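You operate a simulated robot arm through the tools that you are given. There is no shell and no other tool. Be economical: measure what you need, move in short steps, check, and stop when the job is done.

The job below is to be done with a simulated robot arm. You get a single attempt, and the scene is never put back.

## Task
Open the shallow kitchen drawer, take the red tea towel from the inside of the shallow kitchen drawer and put it on the counter beside the kettle, then shut the drawer. Open the fridge drawer, fetch the milk carton from the inside of the fridge drawer and stand it on the cream board with blue paper, then shut the drawer. Take the yellow felt pad on the short high shelf and put it away on the sideboard top. Put the glass with the black foot in the kitchen sink. Do these in any order. Set down upright: milk carton, glass with the black foot.

The check looks at the end state, three seconds after you hand in, the way a careful person would. Anything else that was tipped, shoved, dropped, spilled or broken makes it a failure. Flat cloth is picked up by pressing the open fingertips on it (5 to 10 N) and closing them slowly along it; thin cloth reads only 2 to 8 mm in the jaws.

## Robot
A 6-joint arm with a two-finger parallel gripper on a trunk, on a base that drives. Base frame: it is fixed to the floor where the robot stands at the start and does not move with it; the origin is under the middle of the robot, x ahead of it, y to its left, z up. Lengths are in mm, angles in degrees, forces in N, time in s.
With the tool pointing down near the work surface it reaches from about 100 to 620 mm from the robot's upright axis, wherever it stands. Its first joint turns from -166.0 to 166.0 degrees. Places, roughly: counter beside the kettle [400, -300, 900]; cream board with blue paper (16x10x2 cm) [-1200, 400, 700]; fridge drawer [1000, 200, 600]; glass with the black foot (8x8x11 cm) [-3700, -1000, 500]; kitchen sink [-700, -1300, 800]; red tea towel (8x15x4 cm) [500, -300, 800]; shallow kitchen drawer [700, -200, 800]; sideboard top [600, 1700, 800]; yellow felt pad (8x8x7 cm) [1300, 900, 1200]. Payload 4.1 kg.
Tool frame: the origin (TCP) lies between the finger pads and is the grasp point; the fingertips stand 23 mm ahead of it; z points along the fingers, y is the line along which they close. Largest opening 94 mm; finger width 38, thickness 10; the body of the gripper, 54 by 96 mm, starts 39 mm behind the TCP.
Orientation is that of the tool frame in the base frame, as a unit quaternion [x, y, z, w]. With the fingers straight down and closing along the base's y, the tool's x points along the base's -x, its y along +y and its z along -z.

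## Interface
- The arm moves only by the tool arm_command. Its argument "deltas" is text: rows parted by semicolons, each of 7 numbers parted by spaces: the gripper command, from -1 (shut) to 1 (fully open), values between in proportion, then the shift along the tool's x, y, z in units of 400 mm (1.0 is 400 mm), then the turn, a rotation vector about the tool's x, y, z in units of 180 degrees (1.0 is 180 degrees). In form: jaw x y z ax ay az; .... A call has 1 to 12 rows; each row is the pose to reach, as a shift and turn from the pose commanded when the call began, along the tool's axes at that moment. A call with a number of a shift or a turn outside -1 to 1 is refused whole. Rows are played at 5 a second. More than 50 mm and 8.6 degrees between two rows, or a gripper value outside its range, and nothing of the call is played. Where a pose cannot be reached the arm comes as near as it can. A force on the tool above 40 N (or 10 N above the force at the start of the call, whichever is more), or a blocked arm, ends the call early, and 0.2 s more pass. Each finger travels about 45 mm/s and halts on what it meets, pressing with about 21 N; the grip force reading is that of the motor and also rises with nothing between the fingers. The clock runs only during rows and for 0.2 s after the last one: add rows that repeat a pose to give the fingers time. It gives the time, the measured TCP pose, the force on the tool (base axes), the opening and the grip force at its end, in the units of the frame above (readings bear some noise), with the torque about the TCP (base axes, N m) and any sound that the robot's microphone picked up, and new pictures: "show" is both (left out), scene, wrist or none.
- Cameras (640 x 400 px; columns grow to the right, rows downward): "scene" is now at [7.5, 117.7, 1458.4]; the picture's right is [-0.62, -0.78, 0.00], its down [-0.60, 0.48, -0.64] and it looks along [0.50, -0.40, -0.77] (base axes); focal length 216 px, centre (320, 200). "wrist" rides on the gripper at [86, 16, -74] in the tool frame; the picture's right is [-0.18, 0.98, 0.00], its down [-0.58, -0.11, -0.81] and it looks along [-0.79, -0.15, 0.59] (tool axes); focal length 243 px, centre (320, 200).
- lift_body(by): slides the trunk up (or, below 0, down) by that many mm; the arm and the scene camera ride with it, the base frame stays. It gives what a move gives, with no picture.
- steer(legs): drives the robot by 1 to 6 legs, each [ahead, turn to the left] in mm and degrees, along the robot's own axes; the way and the turn of a leg run together, so that a leg with both is an arc; at most 1500 mm and 180 degrees a leg. The arm and the cameras ride along, it lands a little off, and it stops where it bumps. It gives what a move gives, and a new picture of the scene camera.
- aim_head(pan, tilt): turns the head with the scene camera to pan (to the left, within 155 degrees either way) and tilt (down, from -29 to 69), counted from straight ahead of the robot. It gives what a move gives, and a new picture of the scene camera.
- probe_pixels(camera, pixels): for up to 12 pixels [column, row] of the newest picture of that camera ("zoom" is the newest enlarged one), the place [x, y, z] in the base frame of the surface seen there, good to about 2 mm, but the place of the scene camera against the robot may be out by one fixed shift of up to 12 mm in any direction. No time passes.
- zoom(camera, box): a new picture of the part [left, top, right, bottom] of that camera's present view, enlarged. No time passes.
- finish_job(): hands the job in; it is judged then, once.

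Work in short steps. Measure before you move; look again where a grasp or a placing could have gone wrong, and mend it. You have 124 turns and 260 pictures in all, those below and enlarged ones among them. Open the gripper and draw the arm clear of the work before you hand the job in, unless the task says otherwise; then end with one line.

The tools are called after "Request:" as a command line: name --argument value ..., lists and objects as JSON in quotes. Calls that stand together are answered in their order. arm_command: Moves the arm, as the interface text tells. Its arguments: {"type":"object","properties":{"deltas":{"type":"string"},"show":{"type":"string","enum":["both","scene","wrist","none"]}},"required":["deltas"]} The other tools are called the same way: lift_body (by) slides the trunk up or down; steer (legs) drives the base; aim_head (pan, tilt) turns the head that bears the scene camera; probe_pixels (camera, pixels) gives the place of the surface under pixels of a picture; zoom (camera, box) takes an enlarged picture of a part of a camera's view; finish_job () hands the job in.

At the start:

```text
clock: 0.0
ee_pos: [392.2, 69.6, 1188.9]
tool_rot: [0.0, 1.0, 0.0, 0.0]
contact_force: [-0.3, -0.6, 0.0]
moment: [0.01, 0.02, -0.03]
finger_gap: 94.1
grasp_force: 0.1
trunk travel left (down, up): [-425.0, 165.0]
robot x, y, heading: [-1.7, 1.2, 0.0]
head pan, tilt: [-38.6, 50.1]
```

scene: 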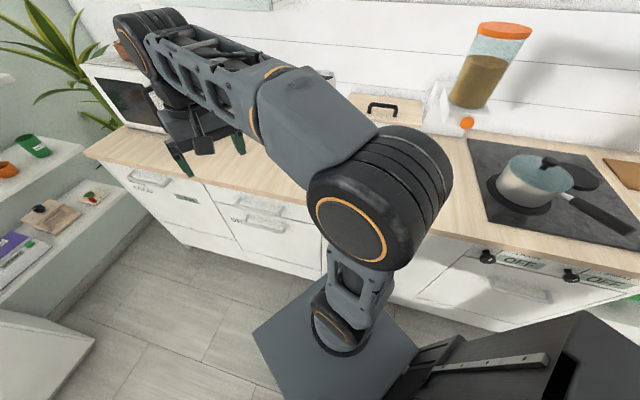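
wrist: 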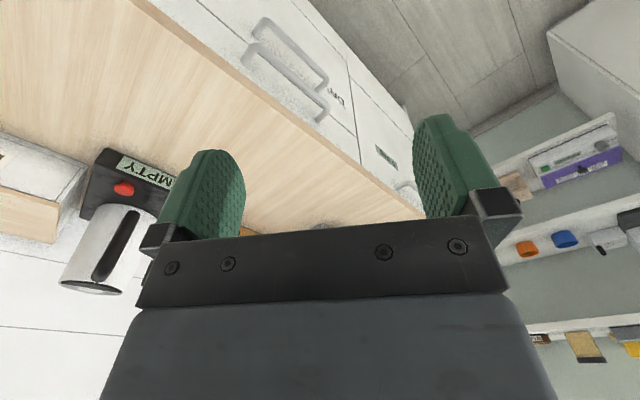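

The arm hides much of the counter in the scene picture, so I look around with the head first to learn the layout.

Request:
aim_head --pan 0 --tilt 40

Request:
aim_head --pan 60 --tilt 30

Request:
aim_head --pan 150 --tilt 25

Request:
aim_head --pan -130 --tilt 25

Request:
aim_head --pan -70 --tilt 40

```text
clock: 1.1
ee_pos: [391.5, 70.4, 1189.7]
tool_rot: [0.001, 1.0, 0.0, 0.0]
contact_force: [-0.6, -0.7, -0.3]
moment: [0.01, 0.01, 0.0]
finger_gap: 94.0
grasp_force: 0.1
trunk travel left (down, up): [-425.0, 165.0]
robot x, y, heading: [-1.1, -0.4, -0.0]
head pan, tilt: [0.0, 40.0]
```

scene: 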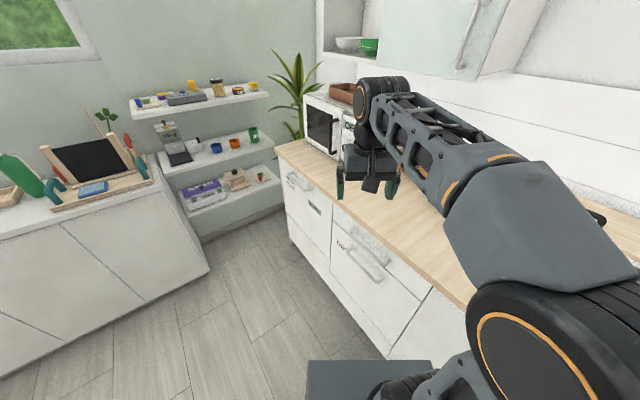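

```text
clock: 2.4
ee_pos: [391.7, 69.8, 1189.0]
tool_rot: [0.0, 1.0, 0.0, 0.0]
contact_force: [0.1, 0.3, -0.5]
moment: [-0.02, 0.0, 0.0]
finger_gap: 93.9
grasp_force: 0.1
trunk travel left (down, up): [-425.0, 165.0]
robot x, y, heading: [4.7, 3.7, 0.1]
head pan, tilt: [60.0, 30.0]
```

scene: 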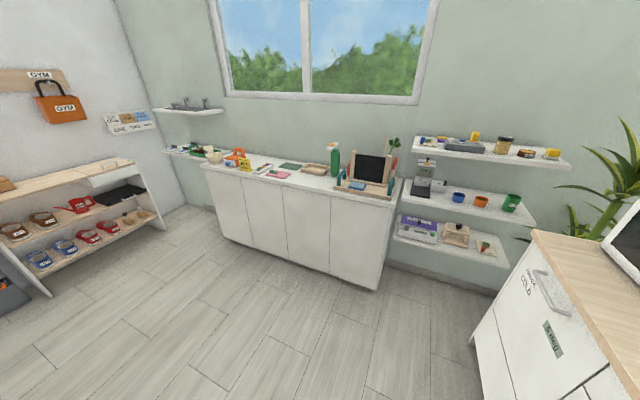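

```text
clock: 4.0
ee_pos: [392.4, 70.8, 1189.8]
tool_rot: [0.001, 1.0, 0.0, 0.0]
contact_force: [0.2, -0.2, -0.1]
moment: [-0.02, 0.0, 0.02]
finger_gap: 93.8
grasp_force: 0.1
trunk travel left (down, up): [-425.0, 165.0]
robot x, y, heading: [1.1, 1.7, 0.2]
head pan, tilt: [150.0, 25.0]
```

scene: 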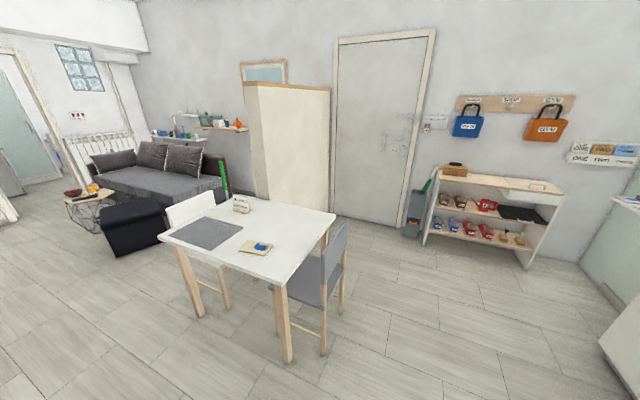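

```text
clock: 7.9
ee_pos: [391.9, 71.4, 1189.7]
tool_rot: [0.0, 1.0, 0.0, 0.0]
contact_force: [-0.6, -0.7, -0.3]
moment: [0.02, -0.04, 0.01]
finger_gap: 94.1
grasp_force: 0.1
trunk travel left (down, up): [-425.0, 165.0]
robot x, y, heading: [-2.5, -0.4, -0.1]
head pan, tilt: [-130.0, 25.0]
```

scene: 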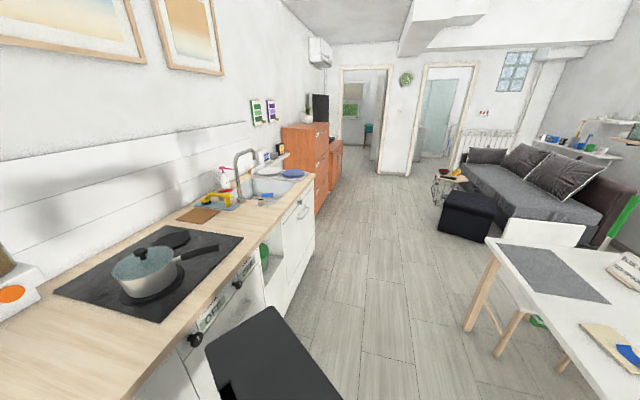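

```text
clock: 9.2
ee_pos: [392.4, 70.4, 1188.7]
tool_rot: [0.0, 1.0, 0.0, 0.0]
contact_force: [0.1, 0.1, -0.2]
moment: [-0.03, 0.0, 0.02]
finger_gap: 94.3
grasp_force: 0.1
trunk travel left (down, up): [-425.0, 165.0]
robot x, y, heading: [0.8, -2.2, 0.1]
head pan, tilt: [-70.0, 40.0]
```

scene: 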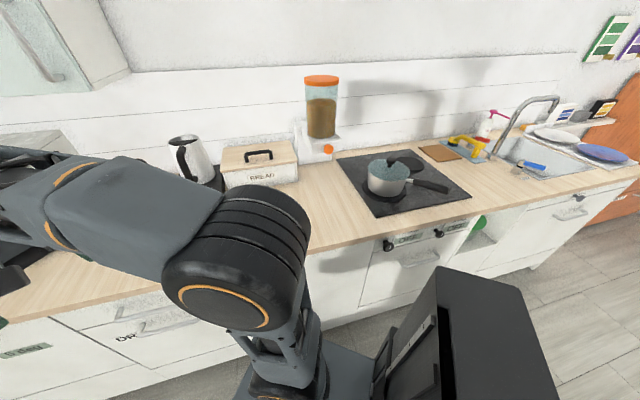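

The counter runs diagonally ahead-right of me. I turn the head to the drawers and probe their fronts and handles.

Request:
aim_head --pan -15 --tilt 45

Request:
zoom --camera "scene" --box '[180, 100, 420, 250]'

```text
clock: 10.4
ee_pos: [391.9, 70.0, 1189.2]
tool_rot: [-0.001, 1.0, 0.0, 0.0]
contact_force: [0.2, 0.2, 0.5]
moment: [0.02, -0.02, 0.0]
finger_gap: 94.0
grasp_force: 0.1
trunk travel left (down, up): [-425.0, 165.0]
robot x, y, heading: [1.4, -0.9, -0.1]
head pan, tilt: [-15.0, 45.0]
```

scene: 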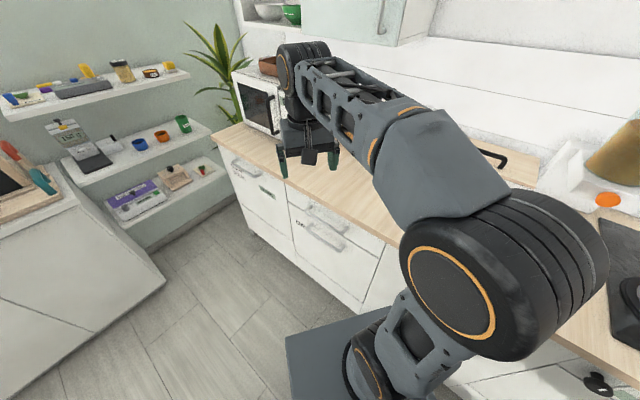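

```text
2.67 times, centred on (300, 175) of scene
```

zoom: 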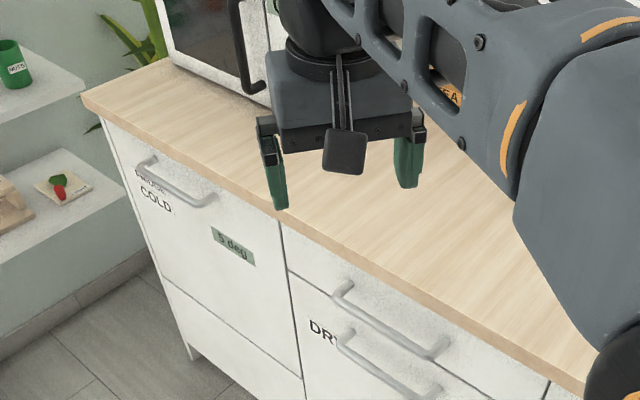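

The zoom shows the fridge drawer ("COLD", handle at 175,190) and shallow drawer (upper handle 390,325) above the DRY drawer. Probe them.

Request:
probe_pixels --camera "zoom" --pixels '[[148, 172], [180, 191], [206, 200], [230, 235], [343, 297], [390, 328], [436, 350], [345, 342], [390, 372], [110, 112], [560, 371], [310, 275]]'

Request:
probe_pixels --camera "zoom" --pixels '[[84, 94], [275, 217], [550, 380], [360, 230], [285, 255], [300, 370], [165, 275], [290, 280], [500, 370], [270, 210]]'

```text
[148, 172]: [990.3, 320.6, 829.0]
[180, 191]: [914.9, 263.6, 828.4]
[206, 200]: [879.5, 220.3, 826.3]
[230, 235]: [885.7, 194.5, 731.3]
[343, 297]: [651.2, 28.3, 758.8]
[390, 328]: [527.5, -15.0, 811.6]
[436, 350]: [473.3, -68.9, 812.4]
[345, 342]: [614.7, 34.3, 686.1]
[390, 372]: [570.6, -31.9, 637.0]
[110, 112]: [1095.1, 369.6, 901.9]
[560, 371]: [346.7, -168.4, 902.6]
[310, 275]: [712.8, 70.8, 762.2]
```

```text
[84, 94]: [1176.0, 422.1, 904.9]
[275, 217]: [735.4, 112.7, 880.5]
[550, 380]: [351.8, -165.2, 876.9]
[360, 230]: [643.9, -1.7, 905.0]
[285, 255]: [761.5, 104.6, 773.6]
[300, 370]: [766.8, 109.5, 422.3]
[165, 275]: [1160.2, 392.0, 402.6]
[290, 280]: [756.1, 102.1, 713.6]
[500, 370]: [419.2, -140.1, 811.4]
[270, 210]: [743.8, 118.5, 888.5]
```

The counter front runs along about 35.7° with its front face 360 mm from me. Before driving I check my own footprint and the handle details.

Request:
probe_pixels --camera "scene" --pixels '[[286, 336], [383, 308], [300, 390], [355, 340], [290, 250], [375, 320], [150, 290], [20, 220]]'

Request:
zoom --camera "scene" --box '[270, 180, 390, 255]'

Request:
aim_head --pan 0 --tilt 69

Request:
aim_head --pan 90 --tilt 69

Request:
aim_head --pan -140 --tilt 69

```text
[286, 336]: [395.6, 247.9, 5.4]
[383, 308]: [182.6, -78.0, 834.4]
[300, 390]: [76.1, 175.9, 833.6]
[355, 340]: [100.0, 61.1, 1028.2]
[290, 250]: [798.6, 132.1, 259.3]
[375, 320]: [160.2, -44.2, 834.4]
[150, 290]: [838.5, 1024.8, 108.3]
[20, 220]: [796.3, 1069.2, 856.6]
```

```text
5.33 times, centred on (330, 218) of scene
```

zoom: 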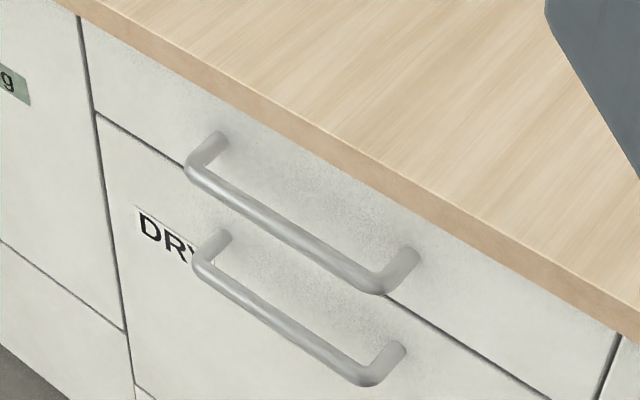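

```text
clock: 11.3
ee_pos: [392.2, 69.4, 1189.1]
tool_rot: [0.0, 1.0, 0.0, 0.001]
contact_force: [0.4, 0.8, -0.3]
moment: [0.01, 0.01, 0.0]
finger_gap: 94.1
grasp_force: 0.0
trunk travel left (down, up): [-425.0, 165.0]
robot x, y, heading: [2.7, 3.4, -0.0]
head pan, tilt: [0.0, 68.8]
```

scene: 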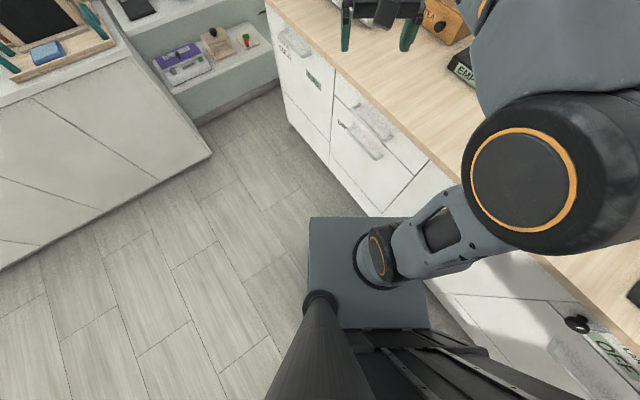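

```text
clock: 12.9
ee_pos: [392.6, 69.8, 1189.8]
tool_rot: [0.001, 1.0, 0.0, 0.0]
contact_force: [-0.5, 0.5, 0.1]
moment: [0.03, 0.0, -0.02]
finger_gap: 94.1
grasp_force: 0.0
trunk travel left (down, up): [-425.0, 165.0]
robot x, y, heading: [0.5, -4.7, 0.1]
head pan, tilt: [90.0, 68.8]
```

scene: 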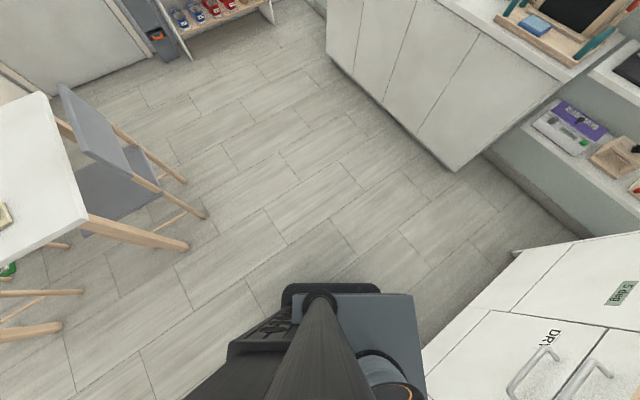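

```text
clock: 16.2
ee_pos: [392.2, 70.2, 1188.1]
tool_rot: [0.0, 1.0, 0.0, 0.0]
contact_force: [-0.4, -0.6, 0.1]
moment: [0.0, -0.01, -0.03]
finger_gap: 93.8
grasp_force: 0.1
trunk travel left (down, up): [-425.0, 165.0]
robot x, y, heading: [-0.5, 1.6, 0.0]
head pan, tilt: [-140.0, 68.8]
```

scene: 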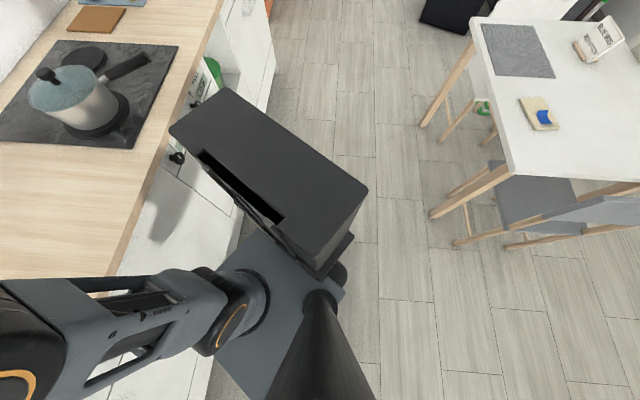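

I probe my rear box corners and the table to judge turning clearance.

Request:
probe_pixels --camera "scene" --pixels '[[172, 128], [226, 92], [366, 190], [325, 268], [240, 380], [345, 295], [535, 113], [475, 25], [510, 170], [640, 170], [150, 270]]'

```text
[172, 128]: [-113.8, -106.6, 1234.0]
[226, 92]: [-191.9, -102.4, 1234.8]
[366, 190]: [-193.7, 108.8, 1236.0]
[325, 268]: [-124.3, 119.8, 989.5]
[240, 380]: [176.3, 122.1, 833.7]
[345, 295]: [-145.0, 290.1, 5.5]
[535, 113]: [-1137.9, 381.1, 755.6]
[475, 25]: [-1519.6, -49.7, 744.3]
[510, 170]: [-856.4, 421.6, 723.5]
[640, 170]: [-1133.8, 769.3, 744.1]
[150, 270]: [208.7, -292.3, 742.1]
```

My footprint is about 255 mm in radius, so turning in place is safe. I drive to stand 600 mm in front of the shallow drawer, facing it.

Request:
steer --legs '[[0, 68], [451, 0], [0, -122.3]]'

Request:
aim_head --pan 10 --tilt 45

```text
clock: 26.9
ee_pos: [458.0, 140.0, 1190.3]
tool_rot: [0.451, 0.893, 0.0, 0.0]
contact_force: [-0.3, 0.8, -0.1]
moment: [0.01, 0.0, -0.01]
finger_gap: 94.2
grasp_force: 0.1
trunk travel left (down, up): [-425.0, 165.0]
robot x, y, heading: [166.7, 417.2, -53.7]
head pan, tilt: [-140.0, 68.8]
```

scene: 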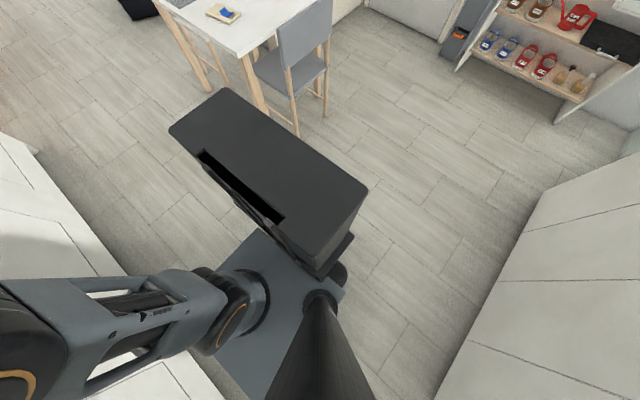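

```text
clock: 29.3
ee_pos: [457.6, 139.6, 1188.3]
tool_rot: [0.45, 0.893, 0.0, 0.0]
contact_force: [-0.1, 0.5, -0.5]
moment: [-0.03, 0.03, -0.02]
finger_gap: 94.0
grasp_force: 0.1
trunk travel left (down, up): [-425.0, 165.0]
robot x, y, heading: [166.7, 414.1, -53.4]
head pan, tilt: [10.0, 45.0]
```

scene: 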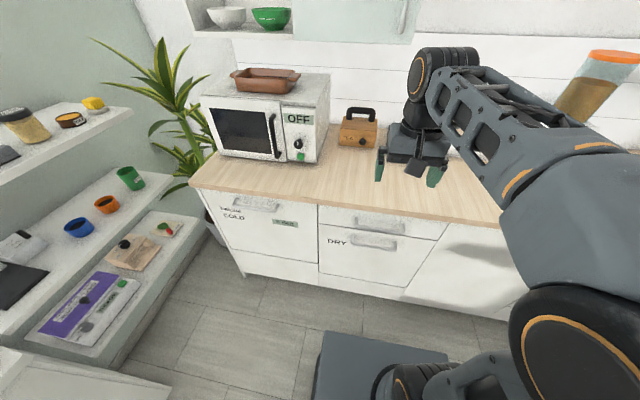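

Request:
zoom --camera "scene" --box '[300, 180, 460, 280]'

```text
4.00 times, centred on (380, 230) of scene
```

zoom: 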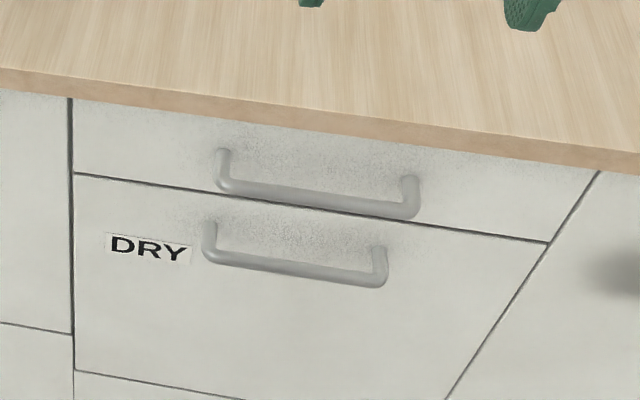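

The zoom clearly shows both bars; I probe along each bar and the panel edges.

Request:
probe_pixels --camera "zoom" --pixels '[[235, 188], [270, 192], [320, 200], [370, 207], [405, 211], [215, 255], [290, 269], [370, 281], [300, 225], [73, 150], [595, 175], [400, 145]]'

Request:
probe_pixels --camera "zoom" --pixels '[[300, 207], [300, 170], [300, 130], [76, 170], [550, 240], [320, 109]]'

```text
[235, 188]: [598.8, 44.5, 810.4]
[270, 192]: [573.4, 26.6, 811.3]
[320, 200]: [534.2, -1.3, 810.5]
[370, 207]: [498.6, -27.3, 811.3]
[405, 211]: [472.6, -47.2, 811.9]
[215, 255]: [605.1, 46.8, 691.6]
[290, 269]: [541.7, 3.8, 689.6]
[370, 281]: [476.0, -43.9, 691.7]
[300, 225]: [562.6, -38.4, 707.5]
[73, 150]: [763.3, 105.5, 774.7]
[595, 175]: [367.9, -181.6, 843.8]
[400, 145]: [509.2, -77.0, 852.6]
```

```text
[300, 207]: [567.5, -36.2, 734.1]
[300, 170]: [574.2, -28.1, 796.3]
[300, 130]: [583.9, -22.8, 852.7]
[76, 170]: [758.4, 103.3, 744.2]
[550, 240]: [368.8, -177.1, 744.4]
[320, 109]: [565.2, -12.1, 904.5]
```

The upper bar runs at z≈810, 41 mm off the front, centred near (538,-4). I lower the trunk 250 mm so the platform is well below the drawer, then pitch the tool to horizontal.

Request:
lift_body --by -250

Request:
arm_command --deltas "0.3 0 0 0 0 -0.0455 0; 0.3 0 0 0 0 -0.091 0; 0.3 0 0 0 0 -0.1365 0; 0.3 0 0 0 0 -0.182 0; 0.3 0 0 0 0 -0.2275 0; 0.3 0 0 0 0 -0.273 0; 0.3 0 0 0 0 -0.3185 0; 0.3 0 0 0 0 -0.364 0; 0.3 0 0 0 0 -0.4095 0; 0.3 0 0 0 0 -0.455 0; 0.3 0 0 0 0 -0.5 0; 0.3 0 0 0 0 -0.5 0" --show "scene"

```text
clock: 31.9
ee_pos: [457.1, 139.0, 939.6]
tool_rot: [0.45, 0.893, 0.0, 0.0]
contact_force: [-0.2, 0.7, 0.9]
moment: [-0.01, -0.01, -0.02]
finger_gap: 94.1
grasp_force: 0.0
trunk travel left (down, up): [-175.0, 415.0]
robot x, y, heading: [166.9, 416.2, -53.5]
head pan, tilt: [10.0, 45.0]
```

```text
clock: 34.0
ee_pos: [476.9, 126.0, 894.3]
tool_rot: [0.35, 0.731, -0.284, 0.512]
contact_force: [0.4, -0.1, 0.2]
moment: [0.01, -0.01, -0.02]
finger_gap: 61.3
grasp_force: 0.1
trunk travel left (down, up): [-175.0, 415.0]
robot x, y, heading: [168.2, 412.5, -53.6]
head pan, tilt: [10.0, 45.0]
stopped in row 10: the arm was blocked; the commanded pose is now the measured one
```

scene: 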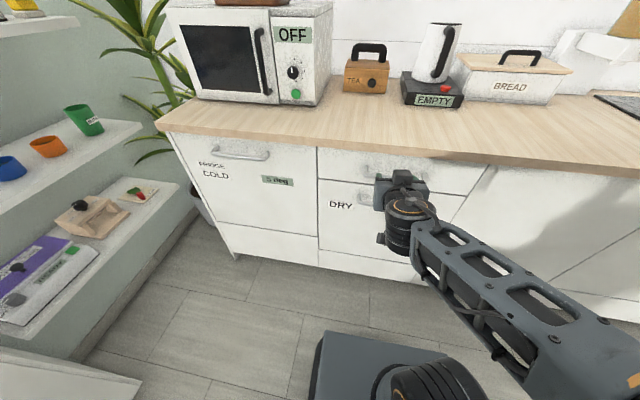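

The arm was blocked at 72° pitch (folded too close). I move ahead and down toward the handle while finishing the pitch.

Request:
arm_command --deltas "0.3 0.049 -0.019 0.082 0 0 0; 0.3 0.098 -0.038 0.164 0 -0.03 0; 0.3 0.148 -0.058 0.247 0 -0.07 0; 0.3 0.148 -0.058 0.247 0 -0.102 0; 0.3 0.148 -0.058 0.247 0 -0.102 0" --show "none"

```text
clock: 35.2
ee_pos: [503.8, 54.1, 806.5]
tool_rot: [0.303, 0.638, -0.338, 0.622]
contact_force: [-0.4, 0.1, 0.0]
moment: [-0.03, 0.01, -0.02]
finger_gap: 60.8
grasp_force: 0.0
out of reach, approached as far as the arm can: row 4, 5
trunk travel left (down, up): [-175.0, 415.0]
robot x, y, heading: [169.0, 412.1, -53.5]
head pan, tilt: [10.0, 45.0]
```

Now the tool is horizontal at d≈110. I roll it 90° so the fingers close vertically around the bar.

Request:
arm_command --deltas "0.3 0 0 0 0 0 0.0455; 0.3 0 0 0 0 0 0.091; 0.3 0 0 0 0 0 0.1365; 0.3 0 0 0 0 0 0.182; 0.3 0 0 0 0 0 0.2275; 0.3 0 0 0 0 0 0.273; 0.3 0 0 0 0 0 0.3185; 0.3 0 0 0 0 0 0.364; 0.3 0 0 0 0 0 0.4095; 0.3 0 0 0 0 0 0.455; 0.3 0 0 0 0 0 0.5; 0.3 0 0 0 0 0 0.5"

```text
clock: 37.2
ee_pos: [483.1, 163.0, 886.1]
tool_rot: [0.629, 0.451, 0.007, 0.634]
contact_force: [-0.5, 0.1, -0.2]
moment: [-0.05, -0.02, -0.05]
finger_gap: 61.1
grasp_force: 0.0
out of reach, approached as far as the arm can: row 1, 2, 3, 4, 5, 6, 7, 8, 9
trunk travel left (down, up): [-175.0, 415.0]
robot x, y, heading: [166.9, 414.8, -53.4]
head pan, tilt: [10.0, 45.0]
stopped in row 9: the arm was blocked; the commanded pose is now the measured one
```

scene: 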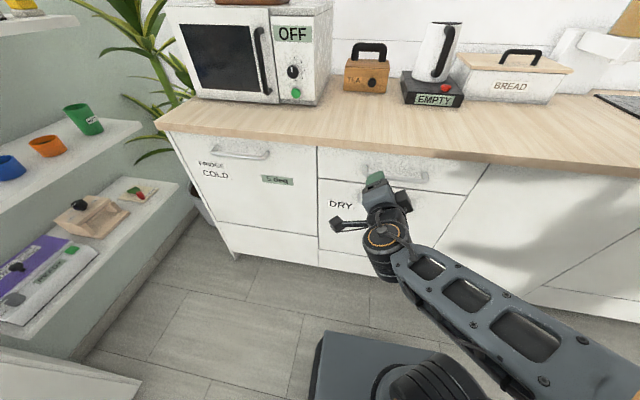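
wrist: 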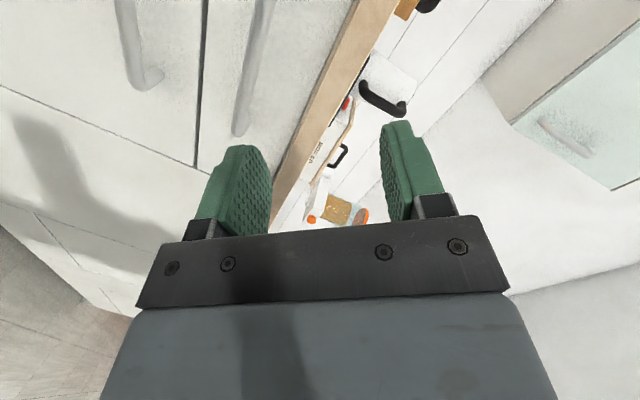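

The wrist is too folded this near. I back off 220 mm to give the horizontal tool room, then redo the orientation.

Request:
steer --legs '[[-220, 0]]'

```text
clock: 38.9
ee_pos: [348.2, 342.5, 883.9]
tool_rot: [0.631, 0.449, 0.006, 0.633]
contact_force: [0.0, 0.6, 0.6]
moment: [0.0, 0.0, -0.03]
finger_gap: 61.0
grasp_force: 0.0
trunk travel left (down, up): [-175.0, 415.0]
robot x, y, heading: [35.8, 592.9, -53.8]
head pan, tilt: [10.0, 45.0]
```

scene: 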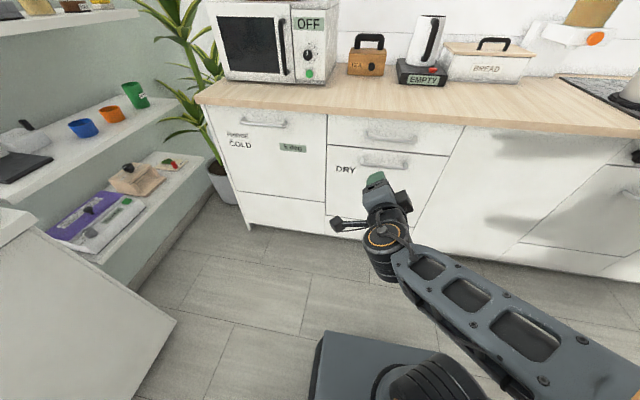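

Now with more room, move ahead to the pre-grasp pose (d≈130, z 808) with the fingers closing vertically.

Request:
arm_command --deltas "0.3 -0.010 -0.012 0.098 -0.0078 -0.0024 0.0241; 0.3 -0.021 -0.025 0.196 -0.0155 -0.0048 0.0482; 0.3 -0.031 -0.037 0.295 -0.0233 -0.0072 0.0724; 0.3 -0.042 -0.05 0.393 -0.031 -0.0096 0.0965; 0.3 -0.052 -0.062 0.491 -0.0388 -0.012 0.1206; 0.3 -0.062 -0.075 0.59 -0.0465 -0.0145 0.1448; 0.3 -0.073 -0.087 0.688 -0.0543 -0.0169 0.1689; 0.3 -0.083 -0.0995 0.786 -0.062 -0.0193 0.193; 0.3 -0.083 -0.0995 0.786 -0.062 -0.0193 0.193"

```text
clock: 41.1
ee_pos: [530.7, 115.9, 794.5]
tool_rot: [0.609, 0.403, 0.313, 0.607]
contact_force: [0.2, 0.5, 0.2]
moment: [0.02, -0.01, -0.03]
finger_gap: 61.2
grasp_force: 0.0
out of reach, approached as far as the arm can: row 1, 2, 3, 4, 5, 6, 7, 8
trunk travel left (down, up): [-175.0, 415.0]
robot x, y, heading: [34.9, 594.8, -53.7]
head pan, tilt: [10.0, 45.0]
stopped in row 9: the arm was blocked; the commanded pose is now the measured one
```

scene: 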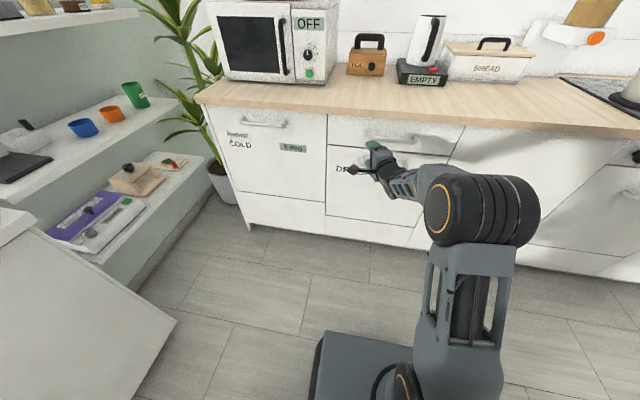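
wrist: 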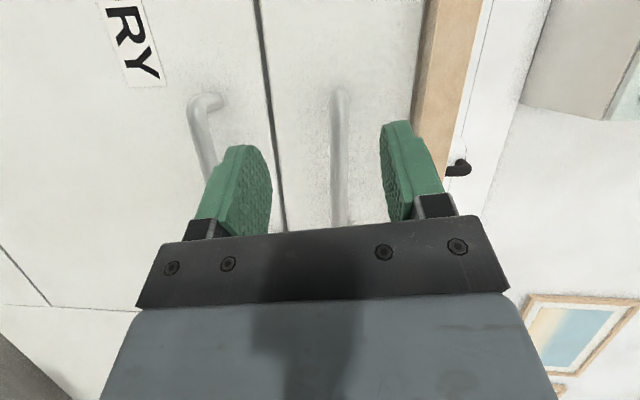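

Orientation is 25° off in yaw (tool points toward +x). I retry the correction from here in small steps with the shift to the right.

Request:
arm_command --deltas "0.3 -0.05 0.005 -0.023 -0.007 -0.046 0.011; 0.3 -0.1 0.01 -0.046 -0.014 -0.092 0.022; 0.3 -0.1475 0.0145 -0.069 -0.021 -0.139 0.034; 0.3 -0.1475 0.0145 -0.069 -0.021 -0.139 0.034; 0.3 -0.1475 0.0145 -0.069 -0.021 -0.139 0.034" --show "none"

```text
refused: row 3 steps farther than a row can; nothing moved
```

Refused for the step size; I spread it over more rows.

Request:
arm_command --deltas "0.3 -0.037 0.004 -0.017 -0.005 -0.035 0.008; 0.3 -0.074 0.007 -0.034 -0.01 -0.07 0.017; 0.3 -0.11 0.011 -0.052 -0.016 -0.105 0.025; 0.3 -0.1475 0.0145 -0.069 -0.021 -0.139 0.034; 0.3 -0.1475 0.0145 -0.069 -0.021 -0.139 0.034" --show "none"

```text
clock: 42.3
ee_pos: [478.9, 78.1, 809.9]
tool_rot: [0.662, 0.218, 0.219, 0.683]
contact_force: [0.0, -0.2, 0.4]
moment: [0.01, 0.01, 0.02]
finger_gap: 61.4
grasp_force: 0.1
trunk travel left (down, up): [-175.0, 415.0]
robot x, y, heading: [34.2, 598.3, -53.6]
head pan, tilt: [10.0, 45.0]
```

Pose is now right: horizontal, pointing at the front, d≈145. I look through the wrist camera and probe the bar.

Request:
zoom --camera "wrist" --box '[0, 0, 640, 400]'

```text
1.00 times, centred on (320, 200) of wrist
```

zoom: 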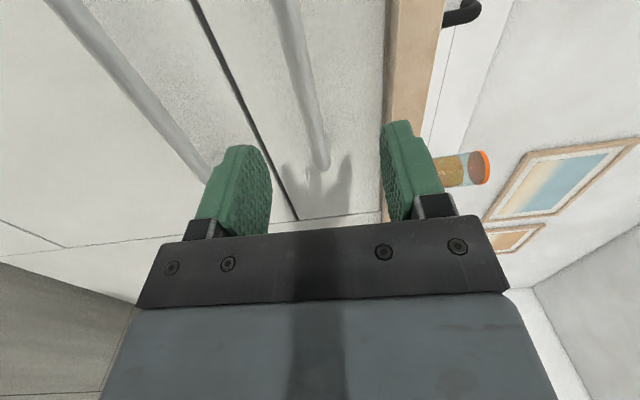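

Request:
probe_pixels --camera "wrist" --pixels '[[278, 5], [300, 90], [315, 145], [284, 20], [270, 160]]'

```text
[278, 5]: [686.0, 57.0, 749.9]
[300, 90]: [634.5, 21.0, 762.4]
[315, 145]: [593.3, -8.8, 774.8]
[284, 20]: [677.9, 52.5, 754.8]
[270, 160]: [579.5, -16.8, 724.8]
```

Those probes used the older wrist picture; I probe the zoom picture instead.

Request:
probe_pixels --camera "zoom" --pixels '[[290, 40], [302, 90], [312, 130], [318, 155], [325, 190]]'

```text
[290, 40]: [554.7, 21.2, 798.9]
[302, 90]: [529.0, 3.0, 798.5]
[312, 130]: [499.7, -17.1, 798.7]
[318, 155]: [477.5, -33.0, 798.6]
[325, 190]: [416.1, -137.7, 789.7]
```

The wrist puts the bar at z≈798, d≈48 (scene camera reads about 10 mm high). I advance 97 mm, drop 15 mm and close.

Request:
arm_command --deltas "0.3 0 -0.037 0.08 0 0 0; 0.3 0 -0.037 0.16 0 0 0; 0.3 0 -0.037 0.2425 0 0 0; 0.3 0 -0.037 0.2425 0 0 0; -0.3 0 -0.037 0.2425 0 0 0; -1 0 -0.037 0.2425 0 0 0; -1 0 -0.037 0.2425 0 0 0; -1 0 -0.037 0.2425 0 0 0" --show "wrist"

```text
clock: 44.1
ee_pos: [535.8, 0.3, 799.9]
tool_rot: [0.66, 0.216, 0.221, 0.685]
contact_force: [2.1, -2.0, 14.8]
moment: [0.73, -1.08, 0.18]
finger_gap: 15.8
grasp_force: 45.0
trunk travel left (down, up): [-175.0, 415.0]
robot x, y, heading: [30.6, 594.2, -53.5]
head pan, tilt: [10.0, 45.0]
```

wrist: 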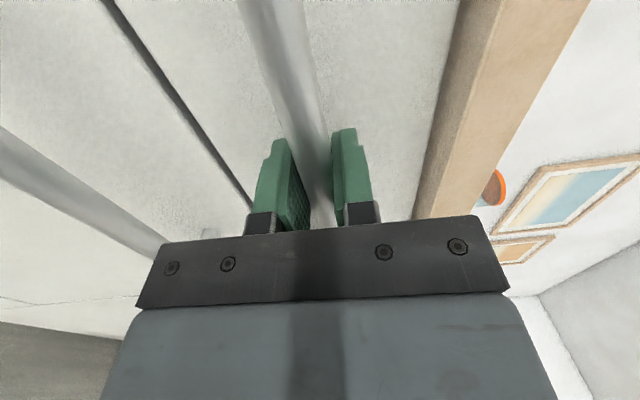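

Grip on the bar is firm (15.8 mm). I relieve the vertical load by 2 mm and start pulling with a short reverse drive.

Request:
arm_command --deltas "-1 0 0.005 0 0 0 0; -1 0 0.005 -0.05 0 0 0; -1 0 0.005 -0.1 0 0 0" --show "none"

Request:
steer --legs '[[-220, 0]]'

```text
clock: 44.9
ee_pos: [512.1, 34.7, 798.7]
tool_rot: [0.659, 0.218, 0.22, 0.685]
contact_force: [5.0, 3.6, 16.0]
moment: [1.07, -1.34, -0.94]
finger_gap: 15.8
grasp_force: 45.0
trunk travel left (down, up): [-175.0, 415.0]
robot x, y, heading: [35.1, 590.5, -53.5]
head pan, tilt: [10.0, 45.0]
```

```text
clock: 46.5
ee_pos: [385.5, 212.0, 799.5]
tool_rot: [0.66, 0.22, 0.22, 0.684]
contact_force: [20.8, 15.3, 20.8]
moment: [0.83, -1.36, 0.98]
finger_gap: 15.7
grasp_force: 44.4
trunk travel left (down, up): [-175.0, 415.0]
robot x, y, heading: [-97.1, 770.4, -53.3]
head pan, tilt: [10.0, 45.0]
```

scene: 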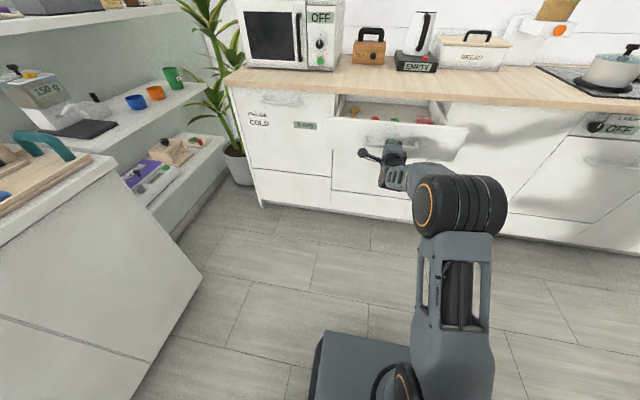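

The drawer is open about 255 mm. I zoom in on the contents.

Request:
zoom --camera "scene" --box '[310, 70, 502, 190]'

```text
3.33 times, centred on (406, 130) of scene
```

zoom: 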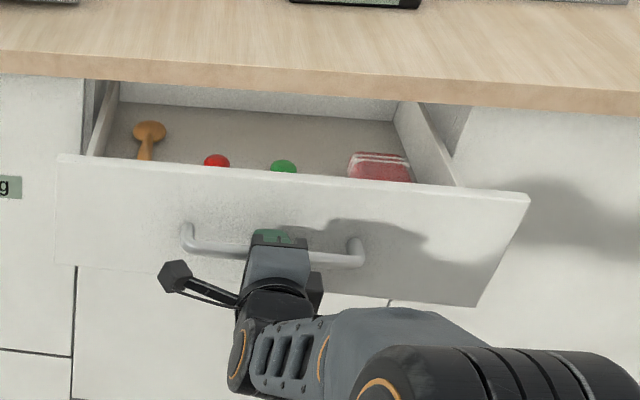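

Request:
probe_pixels --camera "zoom" --pixels '[[350, 176], [355, 158], [380, 156], [402, 160], [410, 178], [385, 165], [380, 178], [300, 105], [470, 188], [330, 150], [217, 161], [284, 166]]'

```text
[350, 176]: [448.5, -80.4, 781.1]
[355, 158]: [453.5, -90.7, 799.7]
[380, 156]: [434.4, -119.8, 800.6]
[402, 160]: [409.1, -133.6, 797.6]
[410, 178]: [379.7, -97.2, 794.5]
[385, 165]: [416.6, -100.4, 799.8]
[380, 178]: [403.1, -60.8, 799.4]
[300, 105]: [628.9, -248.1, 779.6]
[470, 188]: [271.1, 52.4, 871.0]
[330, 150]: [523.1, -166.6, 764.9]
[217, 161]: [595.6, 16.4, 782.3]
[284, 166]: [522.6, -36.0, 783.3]
```

Towel top is at s≈282 (x≈420,y≈-75 region), partly hidden by the front panel; floor about 35 mm below. I release the handle, back out 80 mm and lift clear.

Request:
arm_command --deltas "0.3 0 0 0 0 0 0; 0.3 0 0 0 0 0 0; 0.3 0 0 0 0 0 0; 0.3 0 0 -0.1 0 0 0; 0.3 0 0 -0.2 0 0 0; 0.3 0 0.1 -0.22 0 0 0; 0.3 0 0.2 -0.22 0 0 0; 0.3 0 0.3 -0.22 0 0 0; 0.3 0 0.4 -0.22 0 0 0" --show "none"

Request:
arm_command --deltas "0.3 0 0 0 0.026 0.026 -0.026; 0.3 0 0 0 0.052 0.052 -0.052; 0.3 0 0 0 0.078 0.078 -0.078; 0.3 0 0 0 0.104 0.104 -0.104; 0.3 0 0 0 0.13 0.13 -0.13; 0.3 0 0 0 0.156 0.156 -0.156; 0.3 0 0 0 0.182 0.182 -0.182; 0.3 0 0 0 0.208 0.208 -0.208; 0.3 0 0 0 0.234 0.234 -0.234" --show "scene"

```text
clock: 48.5
ee_pos: [330.1, 286.9, 956.4]
tool_rot: [0.661, 0.221, 0.221, 0.682]
contact_force: [0.9, -0.2, 0.2]
moment: [0.02, -0.01, 0.02]
finger_gap: 61.0
grasp_force: 0.0
trunk travel left (down, up): [-175.0, 415.0]
robot x, y, heading: [-100.3, 766.3, -53.5]
head pan, tilt: [10.0, 45.0]
```

```text
clock: 50.5
ee_pos: [238.9, 277.2, 853.8]
tool_rot: [0.588, 0.718, 0.108, 0.355]
contact_force: [-0.1, 0.7, -0.6]
moment: [-0.02, 0.05, 0.02]
finger_gap: 61.0
grasp_force: 0.0
out of reach, approached as far as the arm can: row 4, 5, 6, 7, 8, 9
trunk travel left (down, up): [-175.0, 415.0]
robot x, y, heading: [-95.0, 772.6, -53.2]
head pan, tilt: [10.0, 45.0]
```

scene: 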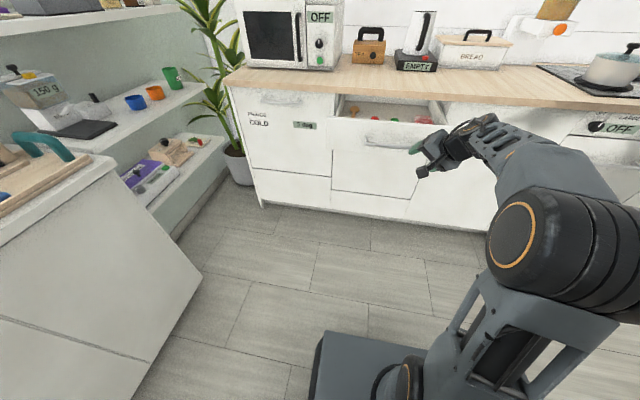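

The arm deviates mid-turn. I finish the turn to tool-down and then check the pose.

Request:
arm_command --deltas "0.3 0 0 0 0.026 0.026 -0.026; 0.3 0 0 0 0.052 0.052 -0.052; 0.3 0 0 0 0.078 0.078 -0.078; 0.3 0 0 0 0.104 0.104 -0.104; 0.3 0 0 0 0.13 0.13 -0.13; 0.3 0 0 0 0.151 0.151 -0.151; 0.3 0 0 0 0.151 0.151 -0.151" --show "none"

```text
clock: 52.1
ee_pos: [234.9, 283.3, 845.0]
tool_rot: [0.472, 0.867, 0.063, 0.149]
contact_force: [-0.2, -0.2, 0.5]
moment: [-0.02, 0.01, 0.0]
finger_gap: 60.9
grasp_force: 0.0
out of reach, approached as far as the arm can: row 1, 2, 3, 4, 5, 6, 7
trunk travel left (down, up): [-175.0, 415.0]
robot x, y, heading: [-96.9, 768.1, -53.4]
head pan, tilt: [10.0, 45.0]
```

The stretch beyond 620 mm with the tool down was the problem. I pull the TCP toward the robot.

Request:
arm_command --deltas "0.3 0.1 -0.02 0 0 0 0; 0.3 0.2 -0.05 0 0 0 0; 0.3 0.3 -0.07 0 0 0 0; 0.3 0.4 -0.1 0 0 0 0; 0.3 0.5 -0.12 0 0 0 0; 0.3 0.6 -0.147 0 0 0 0; 0.3 0.6 -0.147 0 0 0 0" --show "none"

```text
clock: 53.8
ee_pos: [63.8, 450.4, 780.4]
tool_rot: [0.472, 0.867, 0.064, 0.15]
contact_force: [1.0, -0.4, 0.0]
moment: [0.01, 0.0, 0.01]
finger_gap: 61.2
grasp_force: 0.0
trunk travel left (down, up): [-175.0, 415.0]
robot x, y, heading: [-95.0, 768.6, -53.1]
head pan, tilt: [10.0, 45.0]
```

Commanded pose resets to measured when out of reach — noted. I straighten the tool now.

Request:
arm_command --deltas "0.3 0 0 0 0.0265 0.0222 -0.0057; 0.3 0 0 0 0.053 0.0444 -0.0115; 0.3 0 0 0 0.0796 0.0666 -0.0172; 0.3 0 0 0 0.0796 0.0666 -0.0172" --show "none"

Request:
arm_command --deltas "1 0 0 -0.1 0 0 0; 1 0 0 -0.2 0 0 0; 1 0 0 -0.3 0 0 0; 1 0 0 -0.4 0 0 0; 1 0 0 -0.5 0 0 0" --show "none"

```text
clock: 54.8
ee_pos: [64.3, 451.3, 780.0]
tool_rot: [0.469, 0.872, 0.054, 0.126]
contact_force: [0.0, 0.3, 0.1]
moment: [0.0, 0.0, -0.01]
finger_gap: 61.1
grasp_force: 0.0
out of reach, approached as far as the arm can: row 1, 2, 3, 4
trunk travel left (down, up): [-175.0, 415.0]
robot x, y, heading: [-96.8, 767.2, -53.4]
head pan, tilt: [10.0, 45.0]
```

```text
clock: 56.0
ee_pos: [10.5, 456.3, 975.7]
tool_rot: [0.47, 0.872, 0.057, 0.129]
contact_force: [0.0, -0.4, -0.9]
moment: [0.0, 0.02, -0.02]
finger_gap: 93.9
grasp_force: 0.1
trunk travel left (down, up): [-175.0, 415.0]
robot x, y, heading: [-97.7, 772.5, -53.3]
head pan, tilt: [10.0, 45.0]
```

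Retry straightening at this higher place.

Request:
arm_command --deltas "1 0 0 0 0.02 0.018 -0.004; 1 0 0 0 0.045 0.04 -0.01; 1 0 0 0 0.07 0.06 -0.015; 1 0 0 0 0.07 0.06 -0.015" --show "both"

```text
clock: 57.0
ee_pos: [11.3, 458.1, 976.0]
tool_rot: [0.47, 0.872, 0.056, 0.13]
contact_force: [-0.3, 0.1, 0.2]
moment: [0.01, -0.01, -0.02]
finger_gap: 94.2
grasp_force: 0.1
out of reach, approached as far as the arm can: row 1, 2, 3, 4
trunk travel left (down, up): [-175.0, 415.0]
robot x, y, heading: [-94.6, 769.6, -53.2]
head pan, tilt: [10.0, 45.0]
```

scene: 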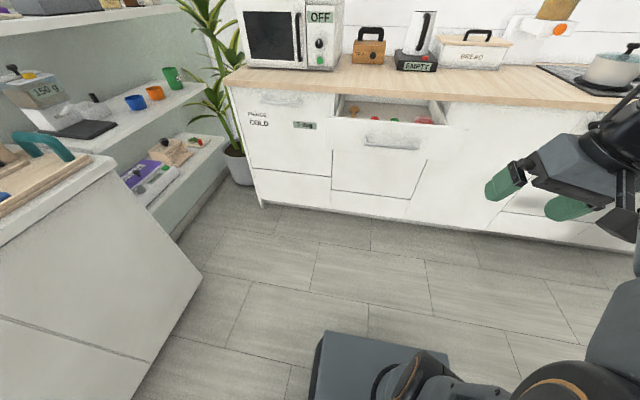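
wrist: 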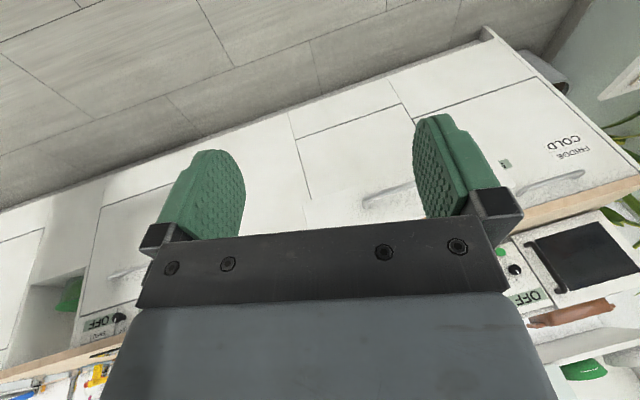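

The arm leans to my right in a poor branch. I bring the TCP to straight ahead while asking for the upright orientation.

Request:
arm_command --deltas "1 -0.05 0.062 0.023 0 0 0; 1 -0.1 0.124 0.046 0 0 0; 1 -0.15 0.186 0.07 0 0 0; 1 -0.194 0.2465 0.091 0 0 0; 1 -0.194 0.2465 0.091 0.02 0.017 -0.004; 1 -0.194 0.2465 0.091 0.04 0.034 -0.008; 1 -0.194 0.2465 0.091 0.06 0.05 -0.012; 1 -0.194 0.2465 0.091 0.06 0.05 -0.012" --show "none"

```text
clock: 58.8
ee_pos: [126.9, 440.0, 983.2]
tool_rot: [0.454, 0.88, 0.105, 0.091]
contact_force: [-0.1, 0.1, -0.4]
moment: [-0.04, 0.01, 0.01]
finger_gap: 93.8
grasp_force: 0.0
out of reach, approached as far as the arm can: row 2, 3, 4, 5, 6, 7, 8
trunk travel left (down, up): [-175.0, 415.0]
robot x, y, heading: [-93.6, 769.7, -53.3]
head pan, tilt: [10.0, 45.0]
```

The wrist is in a flipped branch. I go back to the horizontal pose it can hold well, to unwind the roll there instead.

Request:
arm_command --deltas "1 -0.05 0.013 0.013 -0.024 -0.0315 0.0246; 1 -0.1 0.027 0.026 -0.048 -0.063 0.0492; 1 -0.15 0.04 0.039 -0.072 -0.0946 0.0738; 1 -0.2 0.054 0.052 -0.096 -0.126 0.0985; 1 -0.25 0.067 0.065 -0.12 -0.1576 0.123; 1 -0.3 0.08 0.078 -0.144 -0.189 0.1477; 1 -0.35 0.094 0.091 -0.168 -0.2206 0.1723; 1 -0.4 0.107 0.104 -0.192 -0.252 0.197; 1 -0.45 0.12 0.117 -0.216 -0.2837 0.2215; 1 -0.5 0.134 0.13 -0.24 -0.315 0.2462; 1 -0.55 0.148 0.143 -0.264 -0.3467 0.2708; 1 -0.598 0.161 0.156 -0.288 -0.3783 0.2954" --show "scene"

```text
clock: 61.4
ee_pos: [332.2, 288.4, 959.2]
tool_rot: [0.663, 0.297, 0.213, 0.653]
contact_force: [-0.9, -0.8, 0.6]
moment: [0.07, -0.02, 0.08]
finger_gap: 94.0
grasp_force: 0.0
out of reach, approached as far as the arm can: row 1, 2, 3, 4, 5, 6, 7, 8, 9
trunk travel left (down, up): [-175.0, 415.0]
robot x, y, heading: [-96.6, 768.1, -53.6]
head pan, tilt: [10.0, 45.0]
```

scene: 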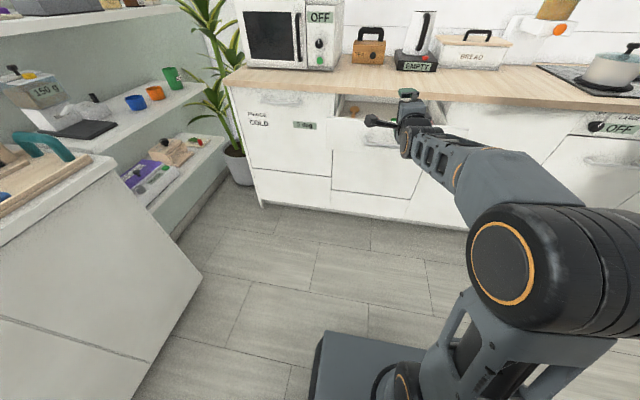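

Now roll −90° about the tool axis here, away from limits.

Request:
arm_command --deltas "1 0 0 0 0 0 -0.045; 1 0 0 0 0 0 -0.09; 1 0 0 0 0 0 -0.135; 1 0 0 0 0 0 -0.18; 1 0 0 0 0 0 -0.225; 1 0 0 0 0 0 -0.27; 1 0 0 0 0 0 -0.315; 1 0 0 0 0 0 -0.36; 1 0 0 0 0 0 -0.405; 1 0 0 0 0 0 -0.45; 1 0 0 0 0 0 -0.49; 1 0 0 0 0 0 -0.49" --show "none"

```text
clock: 64.0
ee_pos: [330.3, 288.2, 958.3]
tool_rot: [0.276, 0.671, -0.299, 0.62]
contact_force: [0.0, 0.2, -0.4]
moment: [0.0, 0.01, -0.03]
finger_gap: 94.0
grasp_force: 0.0
trunk travel left (down, up): [-175.0, 415.0]
robot x, y, heading: [-92.5, 770.9, -53.5]
head pan, tilt: [10.0, 45.0]
```

Reached cleanly. Now pitch to tool-down while drawing back.

Request:
arm_command --deltas "1 -0.004 -0.008 -0.05 0.001 0.044 0.004; 1 -0.008 -0.016 -0.1 0.002 0.088 0.0075; 1 -0.012 -0.024 -0.15 0.003 0.132 0.011; 1 -0.016 -0.032 -0.2 0.004 0.176 0.015; 1 -0.02 -0.04 -0.25 0.005 0.22 0.019; 1 -0.024 -0.048 -0.3 0.006 0.264 0.0225; 1 -0.028 -0.056 -0.35 0.007 0.308 0.026; 1 -0.032 -0.064 -0.4 0.008 0.352 0.03; 1 -0.036 -0.072 -0.45 0.009 0.396 0.034; 1 -0.04 -0.08 -0.51 0.0097 0.44 0.0375; 1 -0.045 -0.088 -0.563 0.0106 0.4837 0.0413; 1 -0.045 -0.088 -0.563 0.0106 0.4837 0.0413" --show "scene"

```text
clock: 66.5
ee_pos: [156.5, 433.6, 989.3]
tool_rot: [0.455, 0.891, 0.002, 0.0]
contact_force: [-0.5, -0.1, -0.4]
moment: [0.0, -0.02, 0.05]
finger_gap: 94.4
grasp_force: 0.0
trunk travel left (down, up): [-175.0, 415.0]
robot x, y, heading: [-94.0, 771.2, -53.2]
head pan, tilt: [10.0, 45.0]
```

scene: 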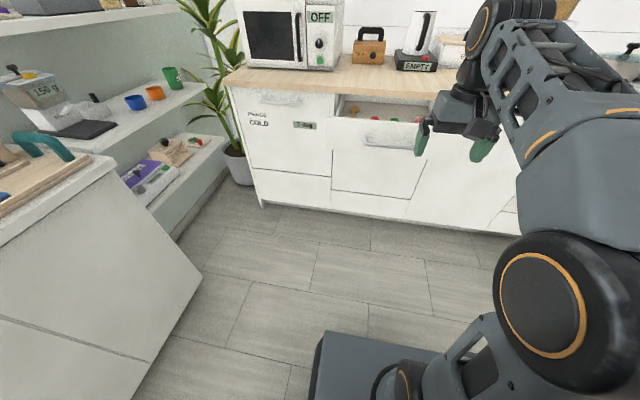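

Recovered, tool-down. Now I drive 450 mm ahead so that the towel is within reach, arm staying above the open drawer.

Request:
steer --legs '[[450, 0]]'

Request:
aim_head --pan -5 --tilt 55

```text
clock: 69.3
ee_pos: [422.2, 69.8, 989.2]
tool_rot: [0.457, 0.89, 0.001, 0.0]
contact_force: [0.4, -0.4, -0.3]
moment: [0.03, 0.0, 0.03]
finger_gap: 94.2
grasp_force: 0.1
trunk travel left (down, up): [-175.0, 415.0]
robot x, y, heading: [172.5, 411.2, -53.5]
head pan, tilt: [10.0, 45.0]
```

scene: 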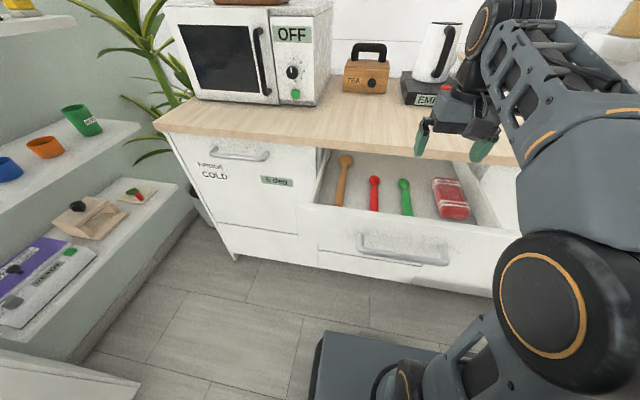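

```text
clock: 70.0
ee_pos: [422.3, 70.4, 990.1]
tool_rot: [0.457, 0.89, 0.001, 0.0]
contact_force: [0.4, -0.4, 0.1]
moment: [0.01, 0.01, -0.02]
finger_gap: 94.0
grasp_force: 0.1
trunk travel left (down, up): [-175.0, 415.0]
robot x, y, heading: [169.9, 407.9, -53.4]
head pan, tilt: [-5.0, 55.0]
```

scene: 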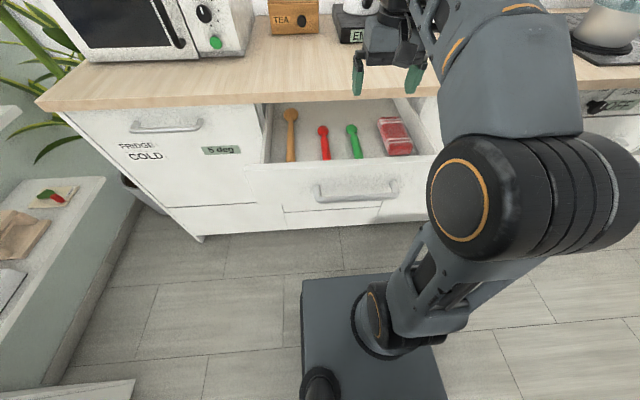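

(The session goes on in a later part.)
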